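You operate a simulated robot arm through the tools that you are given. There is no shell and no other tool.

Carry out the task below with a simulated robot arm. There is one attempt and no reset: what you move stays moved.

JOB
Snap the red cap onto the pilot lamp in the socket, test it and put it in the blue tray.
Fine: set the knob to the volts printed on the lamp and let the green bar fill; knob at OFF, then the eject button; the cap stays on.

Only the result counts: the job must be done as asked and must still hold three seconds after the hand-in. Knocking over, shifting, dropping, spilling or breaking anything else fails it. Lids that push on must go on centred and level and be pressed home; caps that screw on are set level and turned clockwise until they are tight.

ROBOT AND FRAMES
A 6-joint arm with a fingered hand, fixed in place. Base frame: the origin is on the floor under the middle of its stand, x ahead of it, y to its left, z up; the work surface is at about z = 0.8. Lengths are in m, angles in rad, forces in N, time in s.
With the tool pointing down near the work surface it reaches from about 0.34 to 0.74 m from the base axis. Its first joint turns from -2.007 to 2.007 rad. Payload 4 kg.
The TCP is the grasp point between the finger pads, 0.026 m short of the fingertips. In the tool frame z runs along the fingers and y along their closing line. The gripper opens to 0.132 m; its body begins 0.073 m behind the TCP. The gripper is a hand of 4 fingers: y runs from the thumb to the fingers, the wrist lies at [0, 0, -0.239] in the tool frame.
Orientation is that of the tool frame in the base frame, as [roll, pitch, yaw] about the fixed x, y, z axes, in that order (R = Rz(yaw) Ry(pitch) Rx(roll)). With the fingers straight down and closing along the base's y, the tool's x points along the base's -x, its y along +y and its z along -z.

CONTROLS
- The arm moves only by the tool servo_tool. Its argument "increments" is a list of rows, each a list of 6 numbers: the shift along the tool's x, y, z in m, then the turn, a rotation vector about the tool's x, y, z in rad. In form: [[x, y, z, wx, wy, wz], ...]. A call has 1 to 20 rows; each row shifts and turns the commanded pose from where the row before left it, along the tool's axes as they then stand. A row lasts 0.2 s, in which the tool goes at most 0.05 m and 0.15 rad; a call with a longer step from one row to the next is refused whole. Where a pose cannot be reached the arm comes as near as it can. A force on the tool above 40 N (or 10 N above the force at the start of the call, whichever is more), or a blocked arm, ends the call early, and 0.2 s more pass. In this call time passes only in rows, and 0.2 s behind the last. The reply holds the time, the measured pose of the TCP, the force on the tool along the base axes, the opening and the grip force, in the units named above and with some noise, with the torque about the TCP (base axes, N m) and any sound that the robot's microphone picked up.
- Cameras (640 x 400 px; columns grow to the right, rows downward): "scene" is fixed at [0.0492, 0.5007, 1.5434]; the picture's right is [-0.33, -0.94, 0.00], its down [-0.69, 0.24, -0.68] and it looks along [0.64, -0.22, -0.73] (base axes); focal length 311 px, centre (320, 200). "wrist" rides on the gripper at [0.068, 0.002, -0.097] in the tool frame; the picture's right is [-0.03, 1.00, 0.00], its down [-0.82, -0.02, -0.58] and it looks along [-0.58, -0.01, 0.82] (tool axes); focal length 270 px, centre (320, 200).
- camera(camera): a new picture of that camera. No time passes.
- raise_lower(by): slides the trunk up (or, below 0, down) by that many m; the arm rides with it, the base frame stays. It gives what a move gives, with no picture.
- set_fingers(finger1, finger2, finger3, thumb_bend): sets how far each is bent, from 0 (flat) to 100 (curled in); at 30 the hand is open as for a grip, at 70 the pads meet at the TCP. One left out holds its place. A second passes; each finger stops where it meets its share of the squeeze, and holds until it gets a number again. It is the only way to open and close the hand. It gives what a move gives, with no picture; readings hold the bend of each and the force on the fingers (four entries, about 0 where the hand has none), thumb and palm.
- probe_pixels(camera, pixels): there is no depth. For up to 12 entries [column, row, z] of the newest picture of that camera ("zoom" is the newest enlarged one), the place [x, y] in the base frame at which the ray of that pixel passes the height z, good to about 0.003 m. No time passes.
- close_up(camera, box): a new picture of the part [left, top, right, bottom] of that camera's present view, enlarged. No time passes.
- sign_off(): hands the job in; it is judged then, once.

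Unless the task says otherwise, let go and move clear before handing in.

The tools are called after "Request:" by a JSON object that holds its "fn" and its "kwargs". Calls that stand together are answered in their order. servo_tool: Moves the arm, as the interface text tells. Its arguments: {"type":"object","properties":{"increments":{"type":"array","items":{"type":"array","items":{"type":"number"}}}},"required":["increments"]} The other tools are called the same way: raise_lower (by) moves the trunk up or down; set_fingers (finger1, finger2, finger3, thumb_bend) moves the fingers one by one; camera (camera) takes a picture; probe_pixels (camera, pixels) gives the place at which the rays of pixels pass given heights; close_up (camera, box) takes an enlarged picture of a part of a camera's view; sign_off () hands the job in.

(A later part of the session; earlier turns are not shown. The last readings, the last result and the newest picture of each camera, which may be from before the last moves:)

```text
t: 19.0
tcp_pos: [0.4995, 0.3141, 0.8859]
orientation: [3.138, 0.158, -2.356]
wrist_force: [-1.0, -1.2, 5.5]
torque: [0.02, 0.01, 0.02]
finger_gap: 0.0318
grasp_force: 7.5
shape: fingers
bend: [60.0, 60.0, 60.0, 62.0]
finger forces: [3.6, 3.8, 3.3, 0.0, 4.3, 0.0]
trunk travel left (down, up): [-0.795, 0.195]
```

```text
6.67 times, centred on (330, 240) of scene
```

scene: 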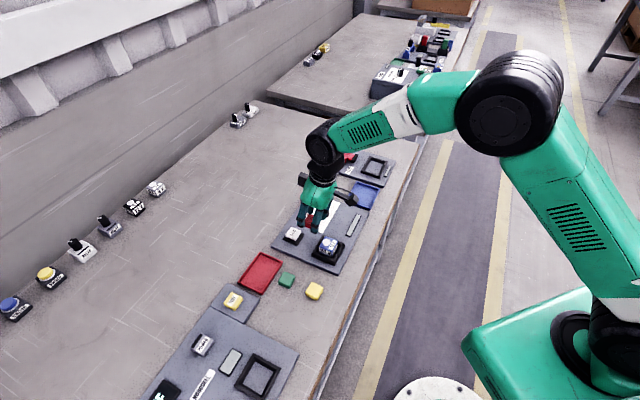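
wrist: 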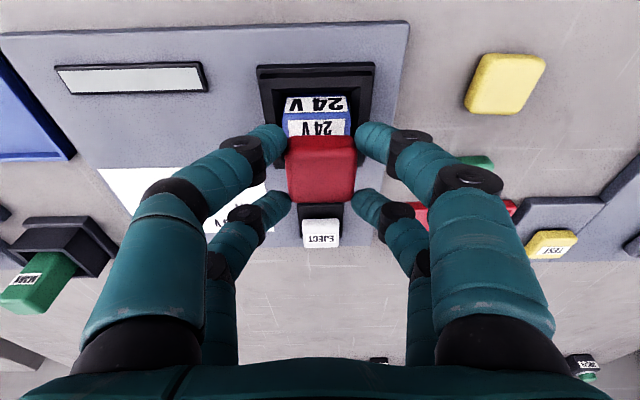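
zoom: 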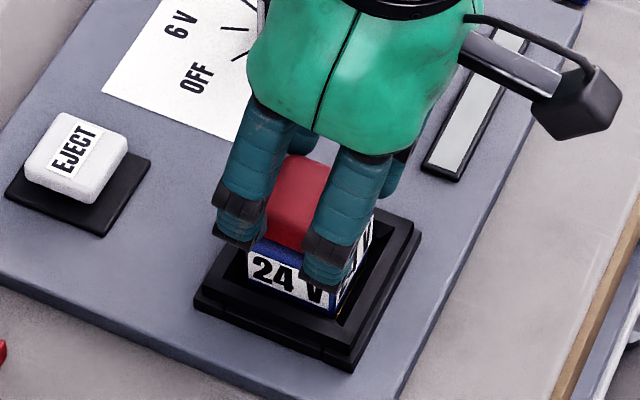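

Contact was made at TCP z≈0.886 (5.5 N); comparing the lamp's near edge (row ~160) with the cap's (row ~190), the cap looks ~2 mm too far outward. I'll lift 3 mm, shift 2 mm inward and 0.6 mm sideways, and look again.

Request:
{"fn": "servo_tool", "kwargs": {"increments": [[-0.0006, 0, -0.004, 0, 0, 0], [0.0019, 0.0006, -0.0003, 0, 0, 0]]}}

Request:
{"fn": "close_up", "kwargs": {"camera": "wrist", "box": [264, 90, 376, 170]}}

Request:
{"fn": "close_up", "kwargs": {"camera": "scene", "box": [312, 220, 352, 260]}}

```text
t: 19.6
tcp_pos: [0.4975, 0.3129, 0.8891]
orientation: [3.139, 0.154, -2.357]
wrist_force: [0.6, -0.1, -0.4]
torque: [0.0, 0.0, 0.02]
finger_gap: 0.0319
grasp_force: 6.9
shape: fingers
bend: [60.0, 60.0, 60.0, 62.0]
finger forces: [3.3, 3.5, 3.1, 0.0, 3.6, 0.1]
trunk travel left (down, up): [-0.795, 0.195]
```

```text
5.00 times, centred on (320, 130) of wrist
```

zoom: 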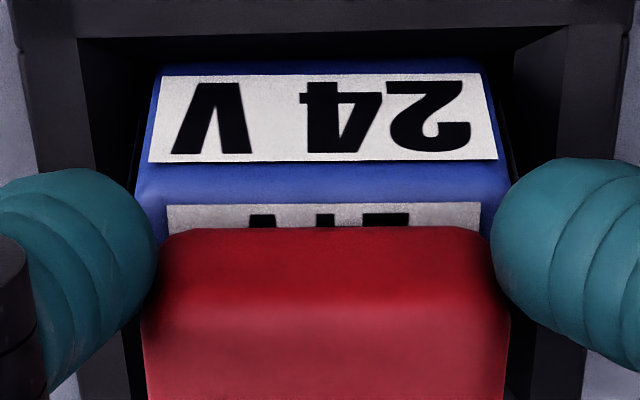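

```text
10.00 times, centred on (332, 240) of scene
```

zoom: 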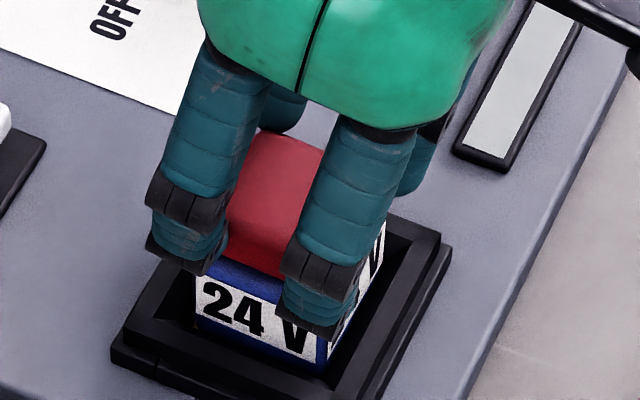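

Lamp edge centre column (322) and cap (326) agree to <0.5 mm, yaw matches, and the radial inset now looks right. I'll lower to contact and press gradually, watching force and any click sound.

Request:
{"fn": "servo_tool", "kwargs": {"increments": [[0.0005, -0.0003, 0.003, 0, 0, 0], [0.0002, 0, 0.0015, 0, 0, 0], [0.0002, 0, 0.0015, 0, 0, 0]]}}

Request:
{"fn": "close_up", "kwargs": {"camera": "wrist", "box": [264, 90, 376, 170]}}

```text
t: 20.4
tcp_pos: [0.4997, 0.3121, 0.8842]
orientation: [3.141, 0.158, -2.356]
wrist_force: [-2.1, -2.3, 12.0]
torque: [0.01, -0.05, -0.01]
finger_gap: 0.0312
grasp_force: 9.0
shape: fingers
bend: [61.0, 60.0, 61.0, 63.0]
finger forces: [4.1, 4.1, 4.0, 0.1, 4.2, 0.0]
trunk travel left (down, up): [-0.795, 0.195]
```

```text
5.00 times, centred on (320, 130) of wrist
```

zoom: 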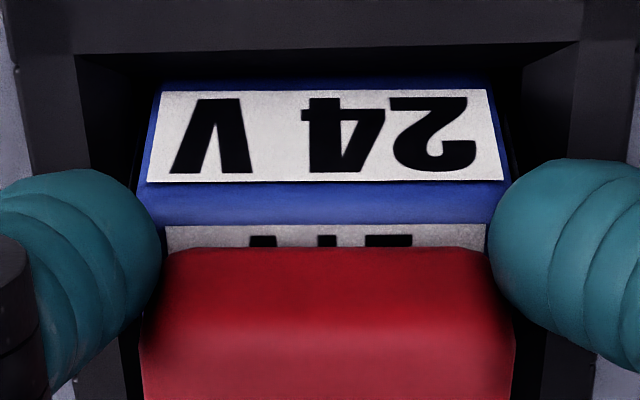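

The cap is seated against the lamp but slips up in the fingers at ~12 N. I'll tighten the grip so I can press harder while keeping it aligned.

Request:
{"fn": "set_fingers", "kwargs": {"finger1": 72, "finger2": 72, "finger3": 72, "thumb_bend": 72}}

```text
t: 21.4
tcp_pos: [0.4973, 0.3123, 0.8829]
orientation: [3.14, 0.155, -2.355]
wrist_force: [1.5, -4.1, 8.0]
torque: [-0.07, -0.02, 0.0]
finger_gap: 0.0287
grasp_force: 16.0
shape: fingers
bend: [61.0, 61.0, 64.0, 67.0]
finger forces: [7.0, 8.1, 7.6, 0.1, 10.6, 0.0]
trunk travel left (down, up): [-0.795, 0.195]
```

The grip rose to ~8 N per finger, but the thumb side bent further, so I'll check whether the cap has shifted.

Request:
{"fn": "close_up", "kwargs": {"camera": "wrist", "box": [240, 70, 400, 210]}}

Request:
{"fn": "close_up", "kwargs": {"camera": "scene", "box": [312, 220, 352, 260]}}

```text
2.86 times, centred on (320, 140) of wrist
```

zoom: 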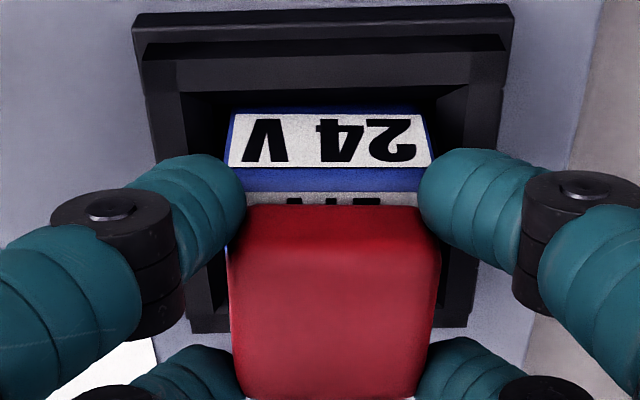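

```text
10.00 times, centred on (332, 240) of scene
```

zoom: 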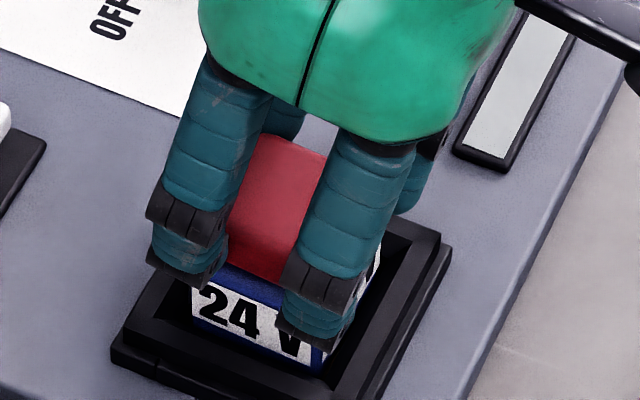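

Tightening pushed the cap ~1.6 mm toward the finger side with a slight turn. I'll relax all digits back to the former setting and see whether it re-centres.

Request:
{"fn": "set_fingers", "kwargs": {"finger1": 64, "finger2": 64, "finger3": 62, "thumb_bend": 63}}

Request:
{"fn": "close_up", "kwargs": {"camera": "wrist", "box": [240, 70, 400, 210]}}

```text
t: 22.4
tcp_pos: [0.4983, 0.3131, 0.8839]
orientation: [3.14, 0.155, -2.356]
wrist_force: [-2.6, 0.2, 7.6]
torque: [0.05, 0.1, 0.06]
finger_gap: 0.0306
grasp_force: 6.4
shape: fingers
bend: [61.0, 61.0, 60.0, 62.0]
finger forces: [4.1, 3.7, 2.1, 0.0, 2.8, 0.1]
trunk travel left (down, up): [-0.795, 0.195]
```

```text
2.86 times, centred on (320, 140) of wrist
```

zoom: 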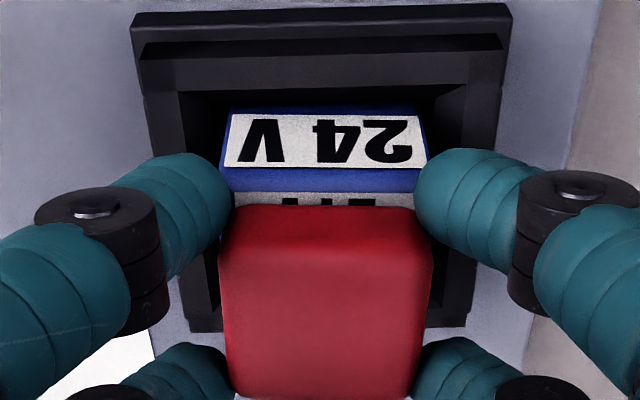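

The cap is re-centred on the lamp (both centred near column 325) and still under ~7 N down-load. I'll unload by raising ~1 mm, then open the fingers evenly to leave it resting there.

Request:
{"fn": "servo_tool", "kwargs": {"increments": [[-0.0001, 0, -0.0008, 0, 0, 0]]}}

```text
t: 22.8
tcp_pos: [0.4985, 0.3121, 0.8838]
orientation: [3.141, 0.155, -2.356]
wrist_force: [-0.7, -0.2, 3.6]
torque: [0.03, 0.01, 0.04]
finger_gap: 0.0305
grasp_force: 5.8
shape: fingers
bend: [61.0, 61.0, 60.0, 62.0]
finger forces: [3.0, 3.1, 2.4, 0.1, 2.7, 0.1]
trunk travel left (down, up): [-0.795, 0.195]
```

The load is down to 3.6 N with little sideways force. I'll open the fingers evenly.

Request:
{"fn": "set_fingers", "kwargs": {"finger1": 57, "finger2": 57, "finger3": 57, "thumb_bend": 57}}

Request:
{"fn": "close_up", "kwargs": {"camera": "wrist", "box": [240, 70, 400, 210]}}

Request:
{"fn": "close_up", "kwargs": {"camera": "scene", "box": [312, 220, 352, 260]}}

```text
t: 23.8
tcp_pos: [0.4982, 0.3143, 0.8848]
orientation: [3.14, 0.155, -2.356]
wrist_force: [-0.4, -0.4, 0.0]
torque: [0.0, 0.03, 0.0]
finger_gap: 0.045
grasp_force: 0.2
shape: fingers
bend: [56.0, 56.0, 56.0, 56.0]
finger forces: [0.0, 0.0, 0.0, 0.0, 0.1, 0.1]
trunk travel left (down, up): [-0.795, 0.195]
```

```text
2.86 times, centred on (320, 140) of wrist
```

zoom: 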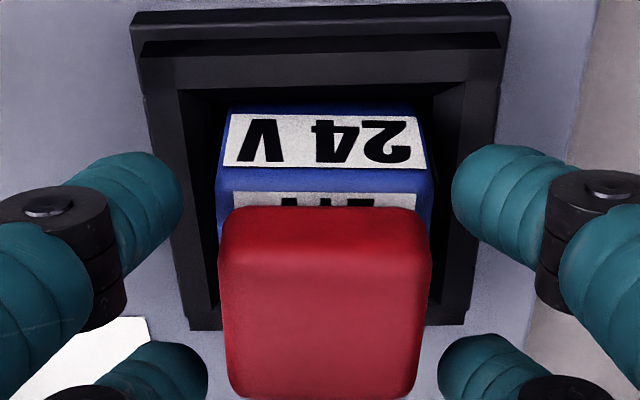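

```text
10.00 times, centred on (332, 240) of scene
```

zoom: 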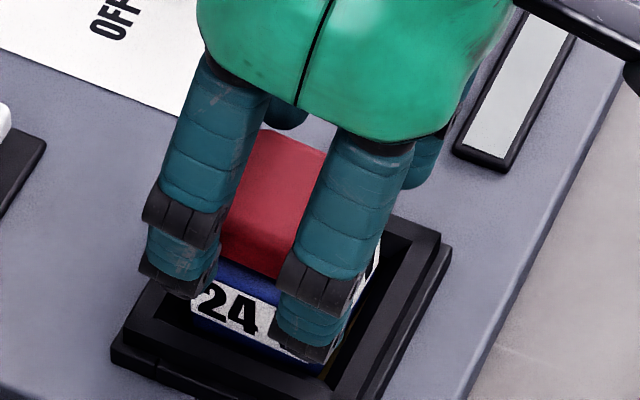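

The cap is free and sits centred laterally (both centred on column 325). I'll go straight up and inspect the placement from above.

Request:
{"fn": "servo_tool", "kwargs": {"increments": [[-0.0023, 0, -0.0148, 0, 0, 0], [-0.0031, 0, -0.0198, 0, 0, 0], [-0.0039, 0, -0.0247, 0, 0, 0], [-0.0062, 0, -0.0395, 0, 0, 0], [-0.0062, 0, -0.0395, 0, 0, 0]]}}

Request:
{"fn": "camera", "kwargs": {"camera": "wrist"}}

Request:
{"fn": "close_up", "kwargs": {"camera": "wrist", "box": [260, 20, 380, 110]}}

Request:
{"fn": "close_up", "kwargs": {"camera": "scene", "box": [304, 220, 352, 260]}}

```text
t: 25.0
tcp_pos: [0.497, 0.3128, 1.0241]
orientation: [3.14, 0.156, -2.355]
wrist_force: [-0.2, 0.0, 0.2]
torque: [-0.04, -0.02, 0.0]
finger_gap: 0.0453
grasp_force: 0.1
shape: fingers
bend: [56.0, 56.0, 56.0, 56.0]
finger forces: [0.0, 0.0, 0.0, 0.1, 0.0, 0.0]
trunk travel left (down, up): [-0.795, 0.195]
```

```text
taken
```

wrist: 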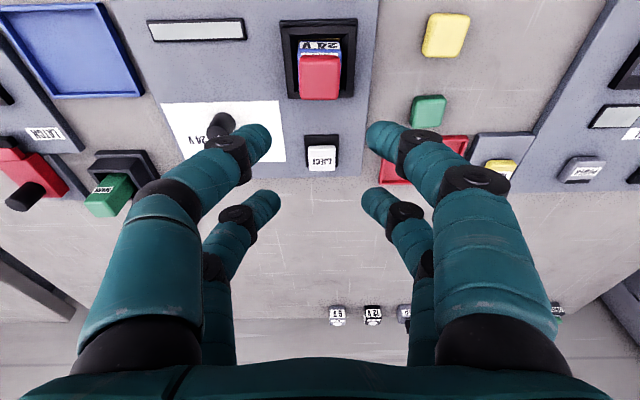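

```text
4.44 times, centred on (320, 65) of wrist
```

zoom: 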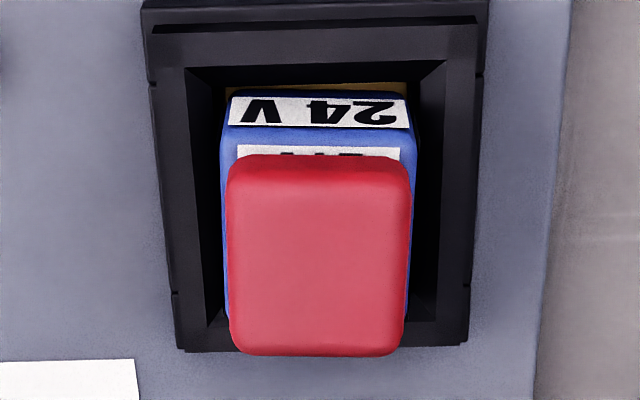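

```text
10.00 times, centred on (328, 240) of scene
```

zoom: 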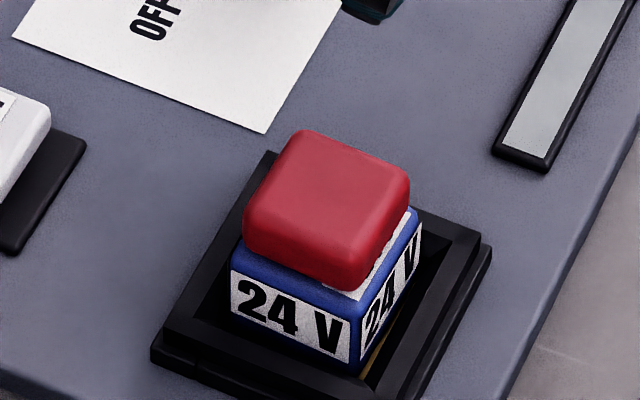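

The cap rests flat on the lamp; to check centring accurately I want the camera nearly straight above it. I'll bring the tool upright (slightly past) and shift outward so the lamp shows near the top of the wrist image.

Request:
{"fn": "servo_tool", "kwargs": {"increments": [[0, 0, 0, 0, 0.1025, 0], [0, 0, 0, 0, 0.1025, 0], [-0.0313, 0, 0.014, 0, 0, 0], [-0.0313, 0, 0.014, 0, 0, 0]]}}

Request:
{"fn": "camera", "kwargs": {"camera": "wrist"}}

Request:
{"fn": "close_up", "kwargs": {"camera": "wrist", "box": [260, 0, 388, 80]}}

```text
t: 26.0
tcp_pos: [0.5398, 0.3544, 0.9919]
orientation: [3.141, -0.05, -2.355]
wrist_force: [0.4, -0.2, 0.4]
torque: [0.0, 0.0, 0.0]
finger_gap: 0.045
grasp_force: 0.1
shape: fingers
bend: [56.0, 56.0, 56.0, 56.0]
finger forces: [0.0, 0.1, 0.0, 0.1, 0.0, 0.1]
trunk travel left (down, up): [-0.795, 0.195]
```

```text
taken
```

wrist: 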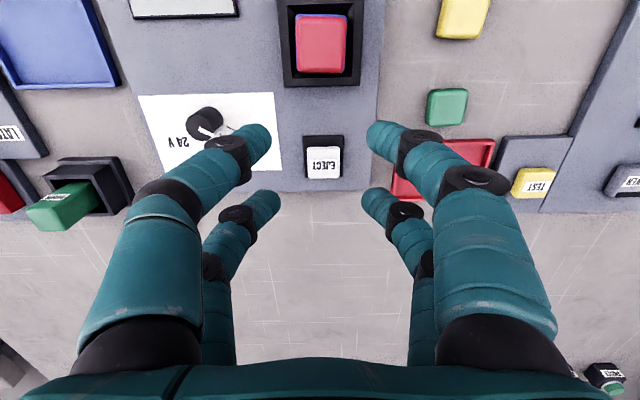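

```text
5.00 times, centred on (324, 40) of wrist
```

zoom: 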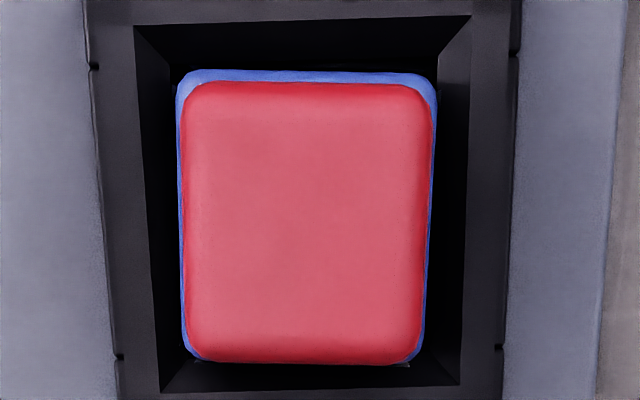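

From nearly overhead the red cap is centred on the blue lamp (even blue margins after perspective: near ~15 px, far ~11 px, sides ~6 px) and square to it. Next I'll press it home with closed fingertips: upright tool, turned 45° so the four tips land on the cap's diagonal.

Request:
{"fn": "servo_tool", "kwargs": {"increments": [[0, 0, 0, 0, -0.05, 0], [0, 0, 0, 0, 0, 0.131], [0, 0, 0, 0, 0, 0.131], [0, 0, 0, 0, 0, 0.131], [0, 0, 0, 0, 0, 0.131], [0, 0, 0, 0, 0, 0.131], [0, 0, 0, 0, 0, 0.1304], [0.0187, -0.0184, 0.02, 0, 0, 0], [0.0187, -0.0184, 0.02, 0, 0, 0]]}}

Request:
{"fn": "set_fingers", "kwargs": {"finger1": 70, "finger2": 70, "finger3": 70, "thumb_bend": 70}}

Request:
{"fn": "camera", "kwargs": {"camera": "wrist"}}

Request:
{"fn": "close_up", "kwargs": {"camera": "scene", "box": [280, 170, 380, 270]}}

```text
t: 28.0
tcp_pos: [0.5036, 0.3186, 0.9531]
orientation: [3.14, 0.001, 3.14]
wrist_force: [0.4, -0.5, 0.1]
torque: [0.04, 0.0, -0.01]
finger_gap: 0.0452
grasp_force: 0.1
shape: fingers
bend: [56.0, 56.0, 56.0, 56.0]
finger forces: [0.0, 0.1, 0.0, 0.0, 0.0, 0.0]
trunk travel left (down, up): [-0.795, 0.195]
```

```text
t: 29.0
tcp_pos: [0.5044, 0.3175, 0.9532]
orientation: [3.139, -0.003, 3.142]
wrist_force: [0.1, -0.2, -0.3]
torque: [-0.01, 0.01, -0.02]
finger_gap: 0.0017
grasp_force: 0.1
shape: fingers
bend: [70.0, 70.0, 70.0, 70.0]
finger forces: [0.1, 0.0, 0.1, 0.0, 0.0, 0.1]
trunk travel left (down, up): [-0.795, 0.195]
```

```text
taken
```

wrist: 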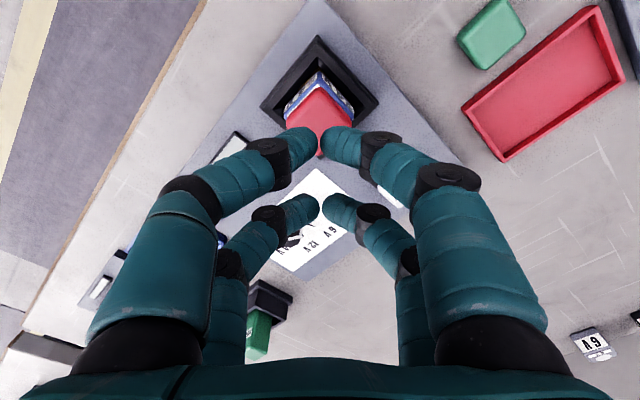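

```text
4.00 times, centred on (330, 220) of scene
```

zoom: 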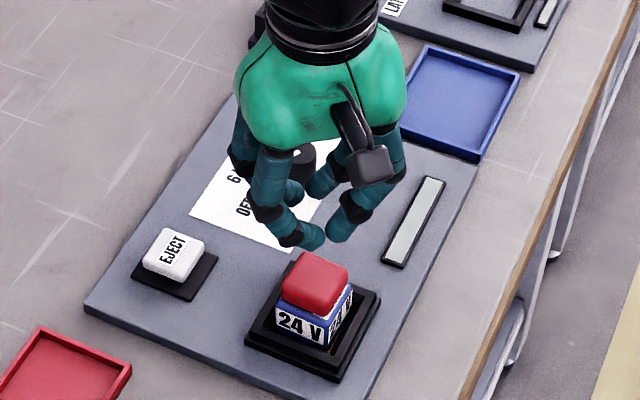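

Fingertips are together and hovering above the cap. I'll go down in steps, first to ~15 mm above it, then check.

Request:
{"fn": "servo_tool", "kwargs": {"increments": [[0, 0, 0.02, 0, 0, 0], [0, 0, 0.018, 0, 0, 0]]}}

Request:
{"fn": "close_up", "kwargs": {"camera": "wrist", "box": [220, 60, 420, 230]}}

Request:
{"fn": "close_up", "kwargs": {"camera": "scene", "box": [300, 200, 360, 270]}}

```text
t: 29.6
tcp_pos: [0.5058, 0.3194, 0.9155]
orientation: [3.14, -0.001, -3.141]
wrist_force: [-0.3, -0.3, -0.3]
torque: [0.0, 0.02, 0.01]
finger_gap: 0.0015
grasp_force: 0.1
shape: fingers
bend: [70.0, 70.0, 70.0, 70.0]
finger forces: [0.1, 0.1, 0.0, 0.0, 0.1, 0.0]
trunk travel left (down, up): [-0.795, 0.195]
```

```text
2.35 times, centred on (320, 145) of wrist
```

zoom: 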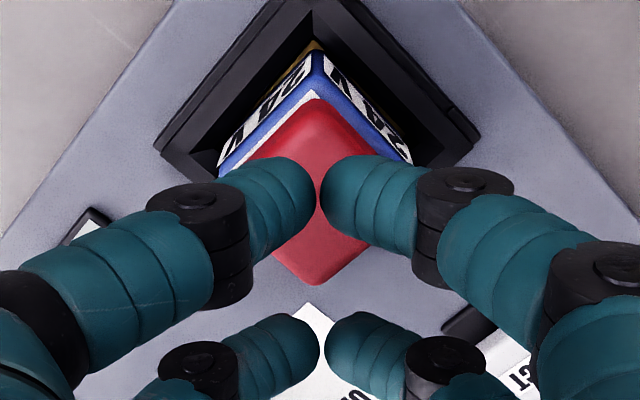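

```text
5.71 times, centred on (330, 235) of scene
```

zoom: 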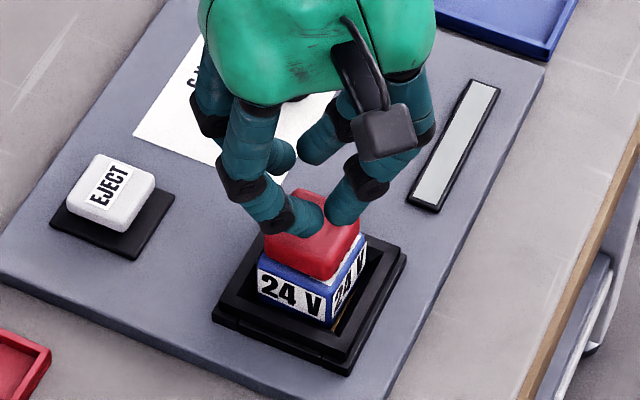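

The cap's diagonal runs along the finger midline (columns 318–322). I'll lower another 10 mm and check the fore-aft alignment before pressing.

Request:
{"fn": "servo_tool", "kwargs": {"increments": [[0, 0, 0.006, 0, 0, 0], [0, 0, 0.005, 0, 0, 0]]}}

Request:
{"fn": "close_up", "kwargs": {"camera": "wrist", "box": [220, 60, 420, 230]}}

Request:
{"fn": "close_up", "kwargs": {"camera": "scene", "box": [300, 200, 360, 270]}}

```text
t: 30.2
tcp_pos: [0.5041, 0.3184, 0.9043]
orientation: [3.14, -0.002, -3.141]
wrist_force: [-0.4, 0.3, 0.1]
torque: [-0.01, 0.0, 0.04]
finger_gap: 0.0017
grasp_force: 0.1
shape: fingers
bend: [70.0, 70.0, 70.0, 70.0]
finger forces: [0.0, 0.0, 0.1, 0.1, 0.0, 0.1]
trunk travel left (down, up): [-0.795, 0.195]
```

```text
2.35 times, centred on (320, 145) of wrist
```

zoom: 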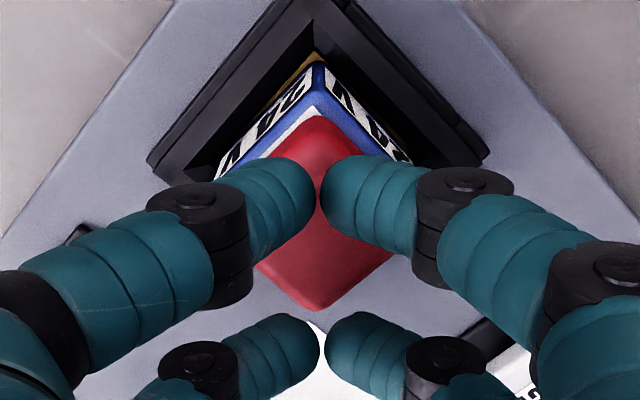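

```text
5.71 times, centred on (330, 235) of scene
```

zoom: 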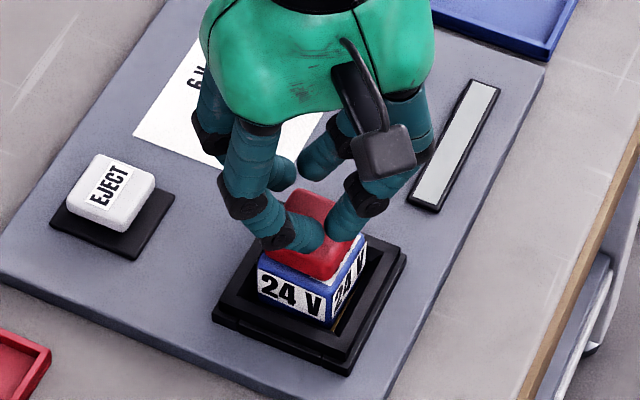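

Geometry says the four tips will straddle the cap if I shift the hand ~2 mm toward the base. I'll do that and lower in 2 mm steps to find contact.

Request:
{"fn": "servo_tool", "kwargs": {"increments": [[0.0018, 0, 0, 0, 0, 0], [0, 0, 0.004, 0, 0, 0], [0, 0, 0.003, 0, 0, 0]]}}

Request:
{"fn": "close_up", "kwargs": {"camera": "wrist", "box": [220, 60, 420, 230]}}

```text
t: 31.0
tcp_pos: [0.5024, 0.3187, 0.8967]
orientation: [3.139, -0.002, -3.141]
wrist_force: [0.3, 0.6, 1.3]
torque: [0.02, -0.01, 0.01]
finger_gap: 0.0013
grasp_force: 0.2
shape: fingers
bend: [70.0, 70.0, 70.0, 70.0]
finger forces: [0.6, 0.2, 0.3, 0.0, 0.2, 0.0]
trunk travel left (down, up): [-0.795, 0.195]
```

```text
2.35 times, centred on (320, 145) of wrist
```

zoom: 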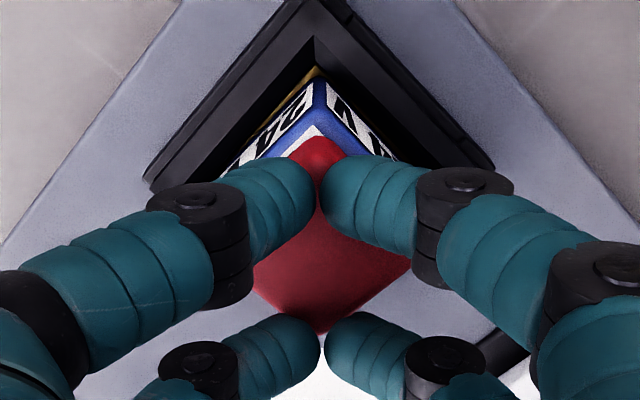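

All four tips report light contact (0.2–0.6 N), so the press is balanced. I'll push down gradually.

Request:
{"fn": "servo_tool", "kwargs": {"increments": [[0, 0, 0.001, 0, 0, 0], [0, 0, 0.001, 0, 0, 0], [0, 0, 0.001, 0, 0, 0]]}}

```text
t: 31.8
tcp_pos: [0.5017, 0.3183, 0.8938]
orientation: [3.139, 0.001, 3.141]
wrist_force: [1.3, -1.1, 10.7]
torque: [-0.05, -0.06, -0.01]
finger_gap: 0.0
grasp_force: 6.3
shape: fingers
bend: [70.0, 70.0, 70.0, 70.0]
finger forces: [2.4, 2.8, 3.4, 0.0, 3.5, 0.0]
trunk travel left (down, up): [-0.795, 0.195]
```

Force is 10.7 N and evenly shared across the four tips. I'll continue pressing.

Request:
{"fn": "servo_tool", "kwargs": {"increments": [[0, 0, 0.001, 0, 0, 0], [0, 0, 0.001, 0, 0, 0], [0, 0, 0.001, 0, 0, 0]]}}

Request:
{"fn": "close_up", "kwargs": {"camera": "scene", "box": [304, 210, 352, 260]}}

```text
t: 32.6
tcp_pos: [0.5023, 0.3182, 0.8921]
orientation: [3.138, 0.003, -3.14]
wrist_force: [0.7, -1.2, 24.7]
torque: [-0.02, -0.04, 0.0]
finger_gap: 0.0
grasp_force: 13.5
shape: fingers
bend: [71.0, 71.0, 71.0, 71.0]
finger forces: [6.5, 6.9, 6.6, 0.0, 7.0, 0.1]
trunk travel left (down, up): [-0.795, 0.195]
```

```text
8.00 times, centred on (328, 235) of scene
```

zoom: 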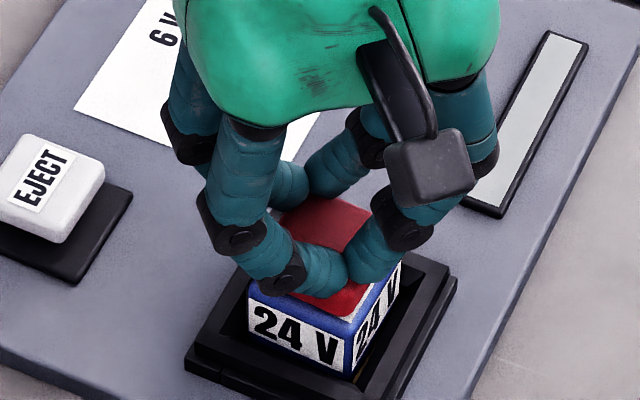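

24.7 N evenly distributed, no sound yet. I'll press a bit more, watching for a click.

Request:
{"fn": "servo_tool", "kwargs": {"increments": [[0, 0, 0.001, 0, 0, 0], [0, 0, 0.001, 0, 0, 0]]}}

Request:
{"fn": "close_up", "kwargs": {"camera": "scene", "box": [304, 210, 352, 260]}}

```text
t: 33.2
tcp_pos: [0.5013, 0.3193, 0.8914]
orientation: [3.136, 0.004, 3.14]
wrist_force: [1.8, 0.5, 35.6]
torque: [-0.04, -0.06, -0.02]
finger_gap: 0.0
grasp_force: 19.2
shape: fingers
bend: [71.0, 71.0, 71.0, 71.0]
finger forces: [8.3, 9.6, 9.1, 0.0, 10.9, 0.0]
trunk travel left (down, up): [-0.795, 0.195]
```

```text
8.00 times, centred on (328, 235) of scene
```

zoom: 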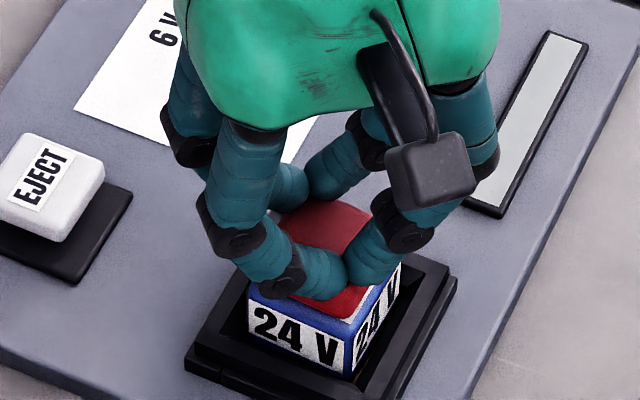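

The force reached 35.6 N with no reported click; I'll back off to see whether the cap moved down onto the lamp.

Request:
{"fn": "servo_tool", "kwargs": {"increments": [[0, 0, -0.005, 0, 0, 0], [0, 0, -0.02, 0, 0, 0], [0, 0, -0.035, 0, 0, 0], [0.02, 0, -0.03, 0, 0, 0]]}}

Request:
{"fn": "close_up", "kwargs": {"camera": "scene", "box": [304, 220, 352, 260]}}

Request:
{"fn": "camera", "kwargs": {"camera": "wrist"}}

```text
t: 34.2
tcp_pos: [0.481, 0.3195, 0.9777]
orientation: [-3.141, -0.001, -3.141]
wrist_force: [-0.1, 0.3, 0.1]
torque: [0.0, 0.03, -0.01]
finger_gap: 0.0009
grasp_force: 0.0
shape: fingers
bend: [70.0, 70.0, 70.0, 70.0]
finger forces: [0.1, 0.0, 0.0, 0.0, 0.1, 0.1]
trunk travel left (down, up): [-0.795, 0.195]
```

```text
10.00 times, centred on (328, 240) of scene
```

zoom: 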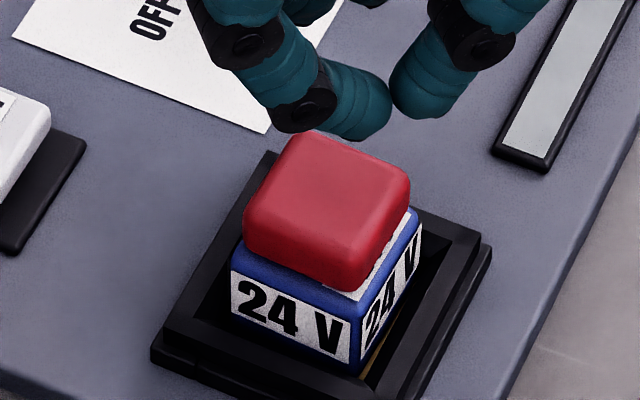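

```text
taken
```

wrist: 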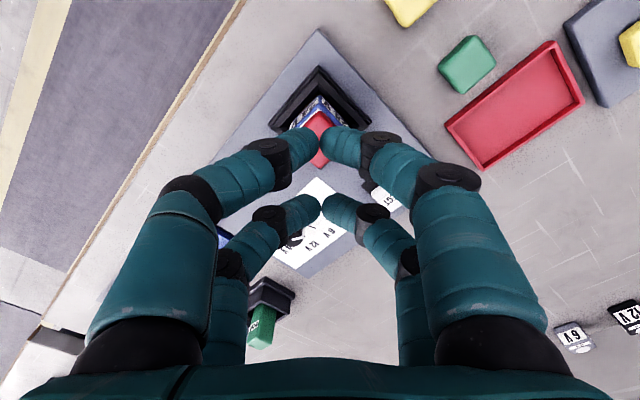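

The cap's position in the scene zoom is unchanged. I'll zoom in very closely on the cap–lamp joint to see whether there is a gap.

Request:
{"fn": "close_up", "kwargs": {"camera": "scene", "box": [317, 232, 341, 250]}}

Request:
{"fn": "close_up", "kwargs": {"camera": "scene", "box": [268, 262, 332, 302]}}

```text
16.00 times, centred on (329, 241) of scene
```

zoom: 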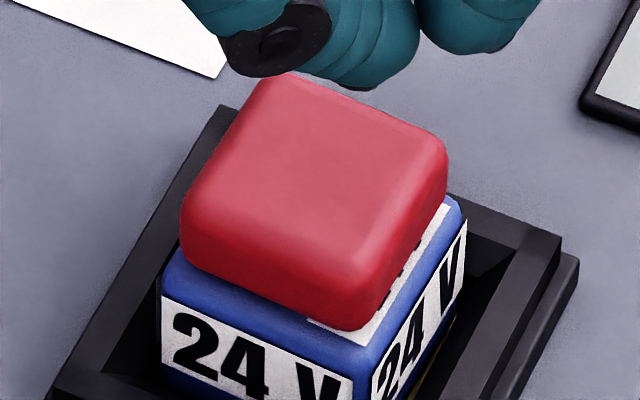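

```text
10.00 times, centred on (300, 282) of scene
```

zoom: 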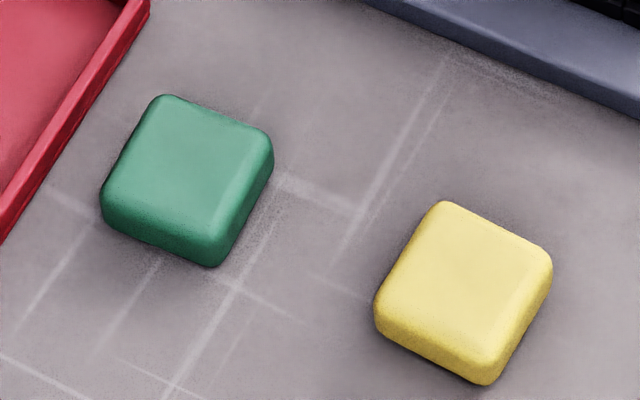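

It's unclear whether the cap has snapped: no click was heard and no movement is visible. I'll test it by gripping the cap gently with an upright hand and checking whether it resists a light lift.

Request:
{"fn": "set_fingers", "kwargs": {"finger1": 56, "finger2": 56, "finger3": 56, "thumb_bend": 56}}

Request:
{"fn": "servo_tool", "kwargs": {"increments": [[0, 0, 0, 0, 0, -0.131], [0, 0, 0, 0, 0, -0.131], [0, 0, 0, 0, 0, -0.131], [0, 0, 0, 0, 0, -0.131], [0, 0, 0, 0, 0, -0.131], [0, 0, 0, 0, 0, -0.1304], [-0.0141, -0.0163, 0.02, 0, 0, 0]]}}

Request:
{"fn": "camera", "kwargs": {"camera": "wrist"}}

Request:
{"fn": "close_up", "kwargs": {"camera": "wrist", "box": [240, 30, 400, 150]}}

```text
t: 35.2
tcp_pos: [0.4812, 0.3192, 0.9787]
orientation: [3.139, -0.003, 3.141]
wrist_force: [0.0, -0.2, -0.5]
torque: [0.02, 0.0, 0.03]
finger_gap: 0.0449
grasp_force: 0.1
shape: fingers
bend: [56.0, 56.0, 56.0, 56.0]
finger forces: [0.0, 0.0, 0.0, 0.1, 0.0, 0.1]
trunk travel left (down, up): [-0.795, 0.195]
```

```text
t: 36.8
tcp_pos: [0.5049, 0.316, 0.9573]
orientation: [3.139, 0.0, -2.355]
wrist_force: [0.1, 0.7, -0.5]
torque: [0.02, -0.02, 0.0]
finger_gap: 0.0451
grasp_force: 0.0
shape: fingers
bend: [56.0, 56.0, 56.0, 56.0]
finger forces: [0.0, 0.0, 0.1, 0.0, 0.0, 0.1]
trunk travel left (down, up): [-0.795, 0.195]
```

```text
taken
```

wrist: 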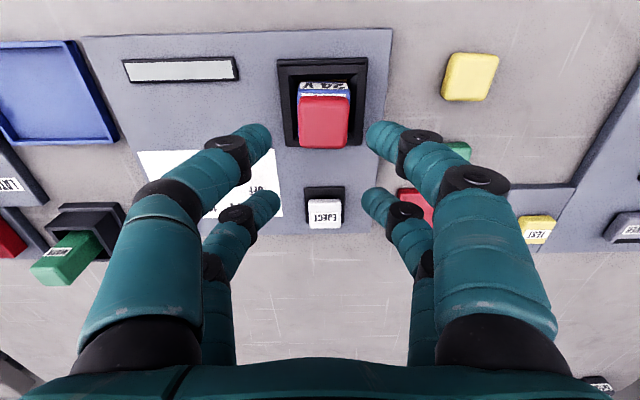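

```text
3.33 times, centred on (320, 90) of wrist
```

zoom: 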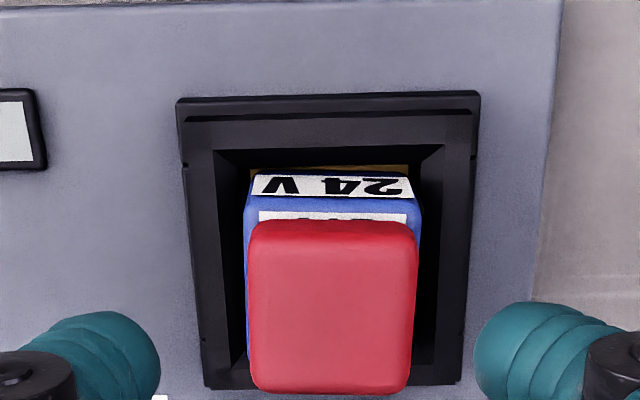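

The cap is ~3.5 mm toward the finger side of the hand's midline. I'll correct this while lowering to just above it, then check again.

Request:
{"fn": "servo_tool", "kwargs": {"increments": [[0, 0.0033, 0.01, 0, 0, 0], [0, 0, 0.025, 0, 0, 0], [0, 0, 0.015, 0, 0, 0]]}}

Request:
{"fn": "close_up", "kwargs": {"camera": "wrist", "box": [220, 60, 420, 220]}}

```text
t: 37.6
tcp_pos: [0.5016, 0.3175, 0.9076]
orientation: [3.138, 0.001, -2.358]
wrist_force: [-0.2, 0.4, -0.2]
torque: [-0.01, 0.0, 0.01]
finger_gap: 0.0449
grasp_force: 0.1
shape: fingers
bend: [56.0, 56.0, 56.0, 56.0]
finger forces: [0.0, 0.0, 0.0, 0.0, 0.0, 0.0]
trunk travel left (down, up): [-0.795, 0.195]
```

```text
2.50 times, centred on (320, 140) of wrist
```

zoom: 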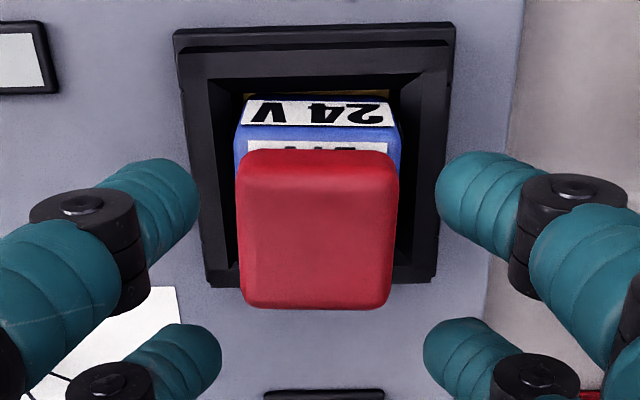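

The cap is centred between the fingers (columns 317–318). I'll lower to z≈0.884, keeping the tips just above the lamp body.

Request:
{"fn": "servo_tool", "kwargs": {"increments": [[0, 0, 0.012, 0, 0, 0], [0, 0, 0.0115, 0, 0, 0]]}}

Request:
{"fn": "close_up", "kwargs": {"camera": "wrist", "box": [220, 60, 420, 220]}}

Request:
{"fn": "close_up", "kwargs": {"camera": "scene", "box": [304, 216, 352, 256]}}

```text
t: 38.2
tcp_pos: [0.5023, 0.32, 0.8844]
orientation: [3.139, -0.002, -2.356]
wrist_force: [-0.3, -0.1, 0.2]
torque: [0.0, 0.0, -0.01]
finger_gap: 0.045
grasp_force: 0.0
shape: fingers
bend: [56.0, 56.0, 56.0, 56.0]
finger forces: [0.1, 0.1, 0.0, 0.0, 0.0, 0.0]
trunk travel left (down, up): [-0.795, 0.195]
```

```text
2.50 times, centred on (320, 140) of wrist
```

zoom: 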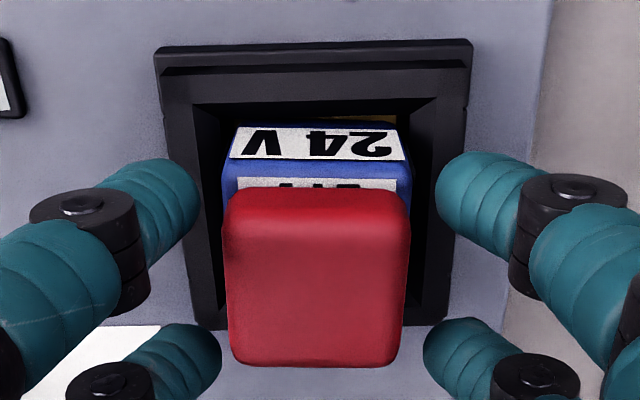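

```text
10.00 times, centred on (328, 236) of scene
```

zoom: 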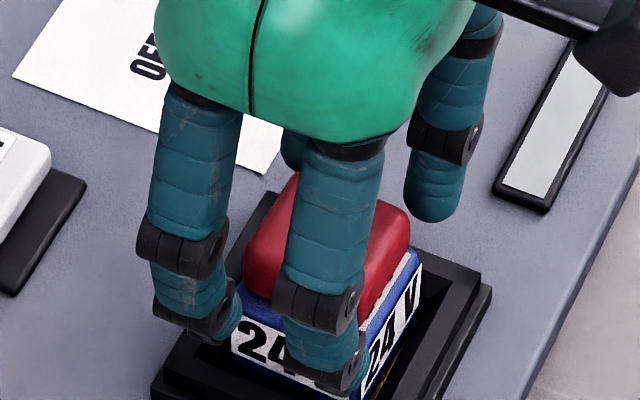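

The fingers straddle the cap evenly with tips just above the lamp edge. I'll close gently.

Request:
{"fn": "set_fingers", "kwargs": {"finger1": 63, "finger2": 63, "finger3": 63, "thumb_bend": 63}}

Request:
{"fn": "servo_tool", "kwargs": {"increments": [[0, 0, -0.0015, 0, 0, 0]]}}

Request:
{"fn": "close_up", "kwargs": {"camera": "wrist", "box": [220, 60, 420, 220]}}

```text
t: 39.2
tcp_pos: [0.5023, 0.3186, 0.8848]
orientation: [-3.142, 0.001, -2.356]
wrist_force: [-0.3, -0.1, 0.5]
torque: [0.0, -0.01, 0.0]
finger_gap: 0.0336
grasp_force: 4.9
shape: fingers
bend: [59.0, 60.0, 60.0, 61.0]
finger forces: [2.8, 2.2, 2.3, 0.0, 2.8, 0.0]
trunk travel left (down, up): [-0.795, 0.195]
```

```text
t: 39.6
tcp_pos: [0.5015, 0.3189, 0.8861]
orientation: [3.139, 0.001, -2.356]
wrist_force: [0.4, 0.0, -0.7]
torque: [-0.02, 0.01, -0.01]
finger_gap: 0.0335
grasp_force: 5.4
shape: fingers
bend: [59.0, 60.0, 60.0, 61.0]
finger forces: [2.9, 2.1, 2.3, 0.0, 2.8, 0.0]
trunk travel left (down, up): [-0.795, 0.195]
```

```text
2.50 times, centred on (320, 140) of wrist
```

zoom: 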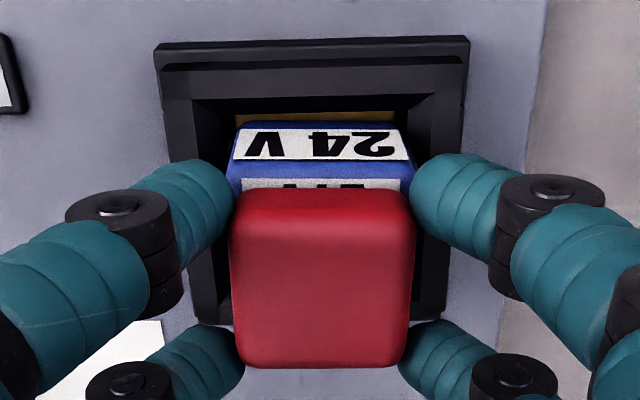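

The cap lifted with no resistance, so it hasn't snapped on yet. Before retrying, I'll look at other modules in the scene for hints on how a capped lamp looks.

Request:
{"fn": "close_up", "kwargs": {"camera": "scene", "box": [0, 170, 180, 330]}}

Request:
{"fn": "close_up", "kwargs": {"camera": "scene", "box": [380, 30, 460, 90]}}

Request:
{"fn": "close_up", "kwargs": {"camera": "scene", "box": [310, 130, 400, 200]}}

```text
2.50 times, centred on (90, 250) of scene
```

zoom: 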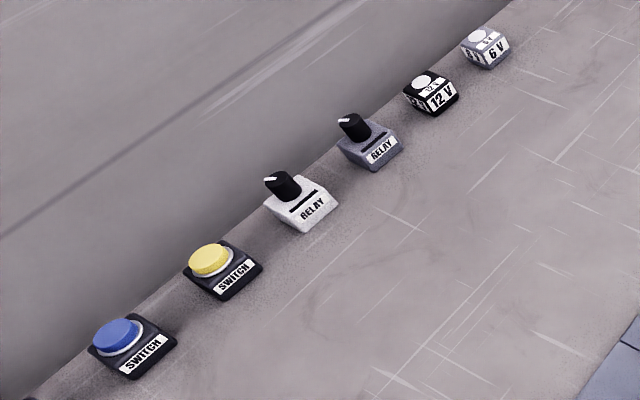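

```text
6.67 times, centred on (420, 60) of scene
```

zoom: 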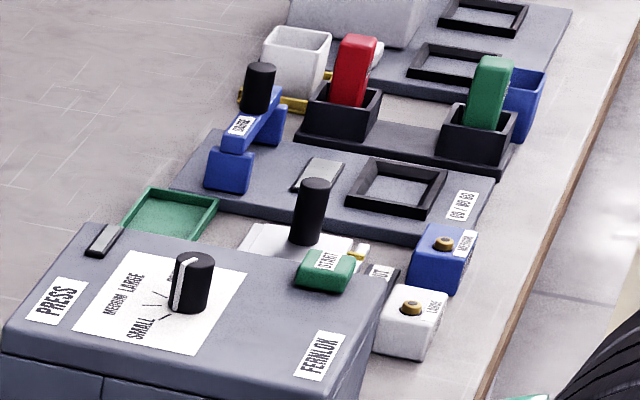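

```text
5.71 times, centred on (355, 165) of scene
```

zoom: 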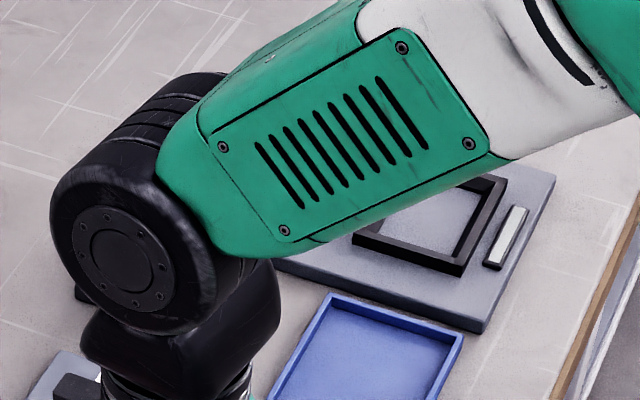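

The spare lamps (12 V, 6 V) show the same body with a top disc. I'll zoom in closely to see whether that disc is raised, since this affects how the cap seats.

Request:
{"fn": "close_up", "kwargs": {"camera": "scene", "box": [124, 194, 148, 220]}}

Request:
{"fn": "close_up", "kwargs": {"camera": "scene", "box": [146, 178, 168, 200]}}

Request:
{"fn": "close_up", "kwargs": {"camera": "scene", "box": [316, 228, 342, 252]}}

```text
15.38 times, centred on (136, 207) of scene
```

zoom: 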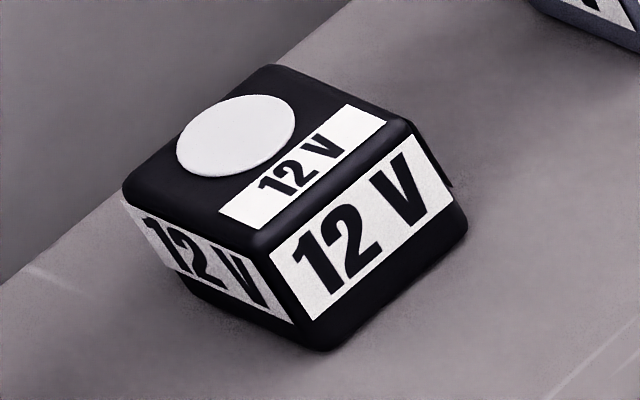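

```text
16.00 times, centred on (157, 189) of scene
```

zoom: 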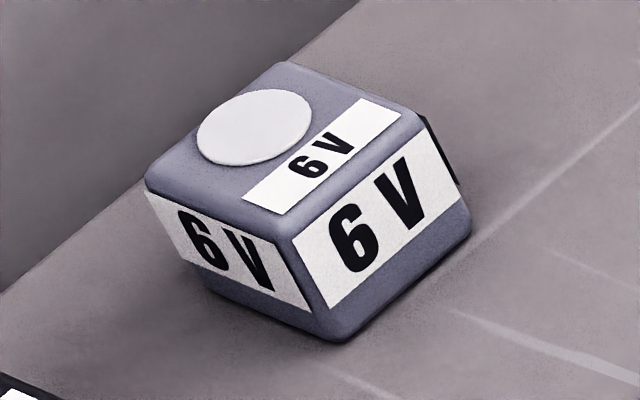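

```text
16.00 times, centred on (329, 240) of scene
```

zoom: 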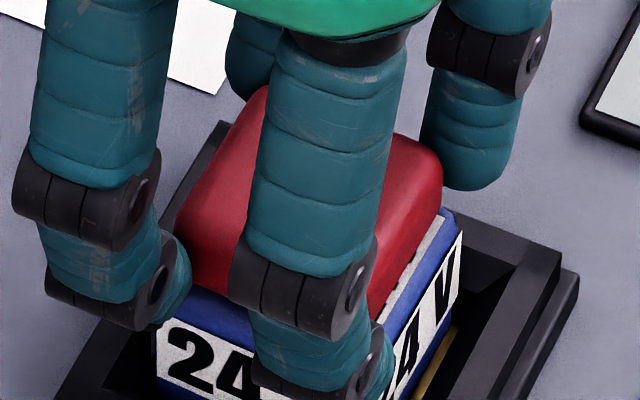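

The disc is only a thin lens, so a firm, level press in the grip is the best retry. I'll lift the cap ~12 mm, tighten the grip in the air, and then re-align using the camera.

Request:
{"fn": "servo_tool", "kwargs": {"increments": [[0, 0, -0.006, 0, 0, 0], [0, 0, -0.006, 0, 0, 0]]}}

Request:
{"fn": "set_fingers", "kwargs": {"finger1": 75, "finger2": 75, "finger3": 75, "thumb_bend": 75}}

Request:
{"fn": "camera", "kwargs": {"camera": "wrist"}}

Request:
{"fn": "close_up", "kwargs": {"camera": "wrist", "box": [220, 60, 420, 220]}}

Request:
{"fn": "close_up", "kwargs": {"camera": "scene", "box": [304, 212, 352, 252]}}

```text
t: 40.2
tcp_pos: [0.5015, 0.3188, 0.8992]
orientation: [3.139, -0.001, -2.357]
wrist_force: [-0.3, 0.7, -0.6]
torque: [0.0, -0.02, -0.02]
finger_gap: 0.0336
grasp_force: 5.4
shape: fingers
bend: [59.0, 60.0, 60.0, 61.0]
finger forces: [3.0, 2.2, 2.3, 0.0, 2.8, 0.0]
trunk travel left (down, up): [-0.795, 0.195]
```

```text
t: 41.2
tcp_pos: [0.5007, 0.3192, 0.8987]
orientation: [3.139, 0.001, -2.356]
wrist_force: [-0.3, -0.7, -0.5]
torque: [-0.02, 0.0, 0.01]
finger_gap: 0.0148
grasp_force: 18.4
shape: fingers
bend: [63.0, 61.0, 71.0, 68.0]
finger forces: [8.9, 10.7, 7.0, 0.0, 11.2, 0.0]
trunk travel left (down, up): [-0.795, 0.195]
```

```text
taken
```

wrist: 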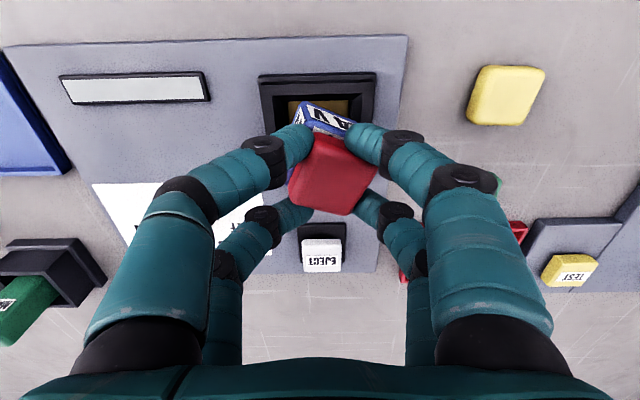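

```text
2.50 times, centred on (320, 140) of wrist
```

zoom: 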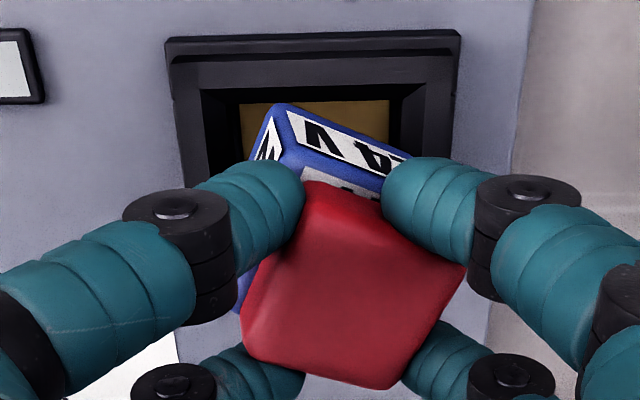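

```text
10.00 times, centred on (328, 232) of scene
```

zoom: 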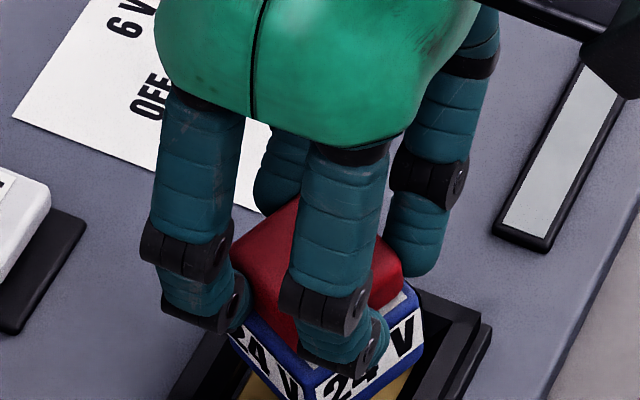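

Important: the lamp came up together with the cap, so the cap IS snapped on, and the lamp was only resting in the socket. The hard squeeze has turned the pair ~22° in my grip, so I'll examine it closely before reinserting it.

Request:
{"fn": "close_up", "kwargs": {"camera": "wrist", "box": [270, 80, 390, 170]}}

Request:
{"fn": "close_up", "kwargs": {"camera": "scene", "box": [310, 222, 346, 252]}}

```text
4.44 times, centred on (330, 125) of wrist
```

zoom: 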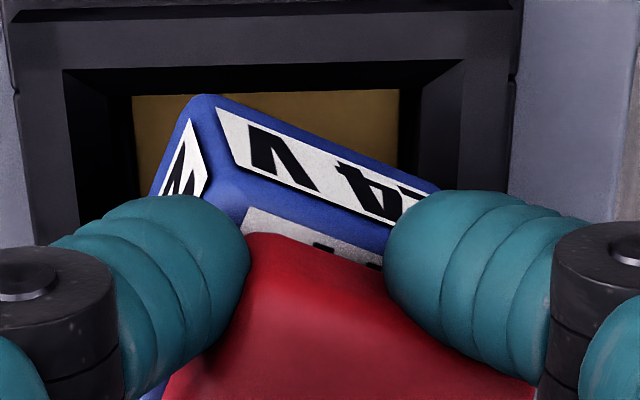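

```text
13.33 times, centred on (328, 237) of scene
```

zoom: 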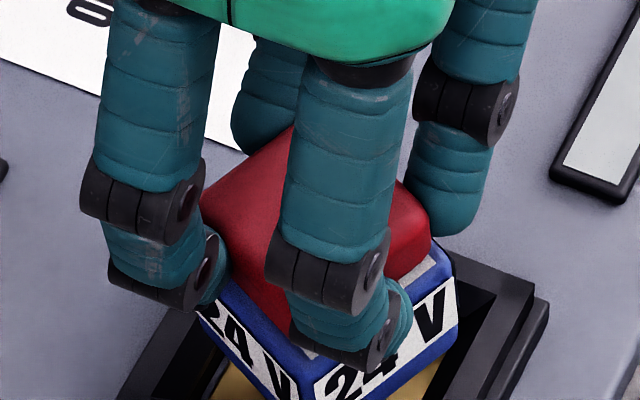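

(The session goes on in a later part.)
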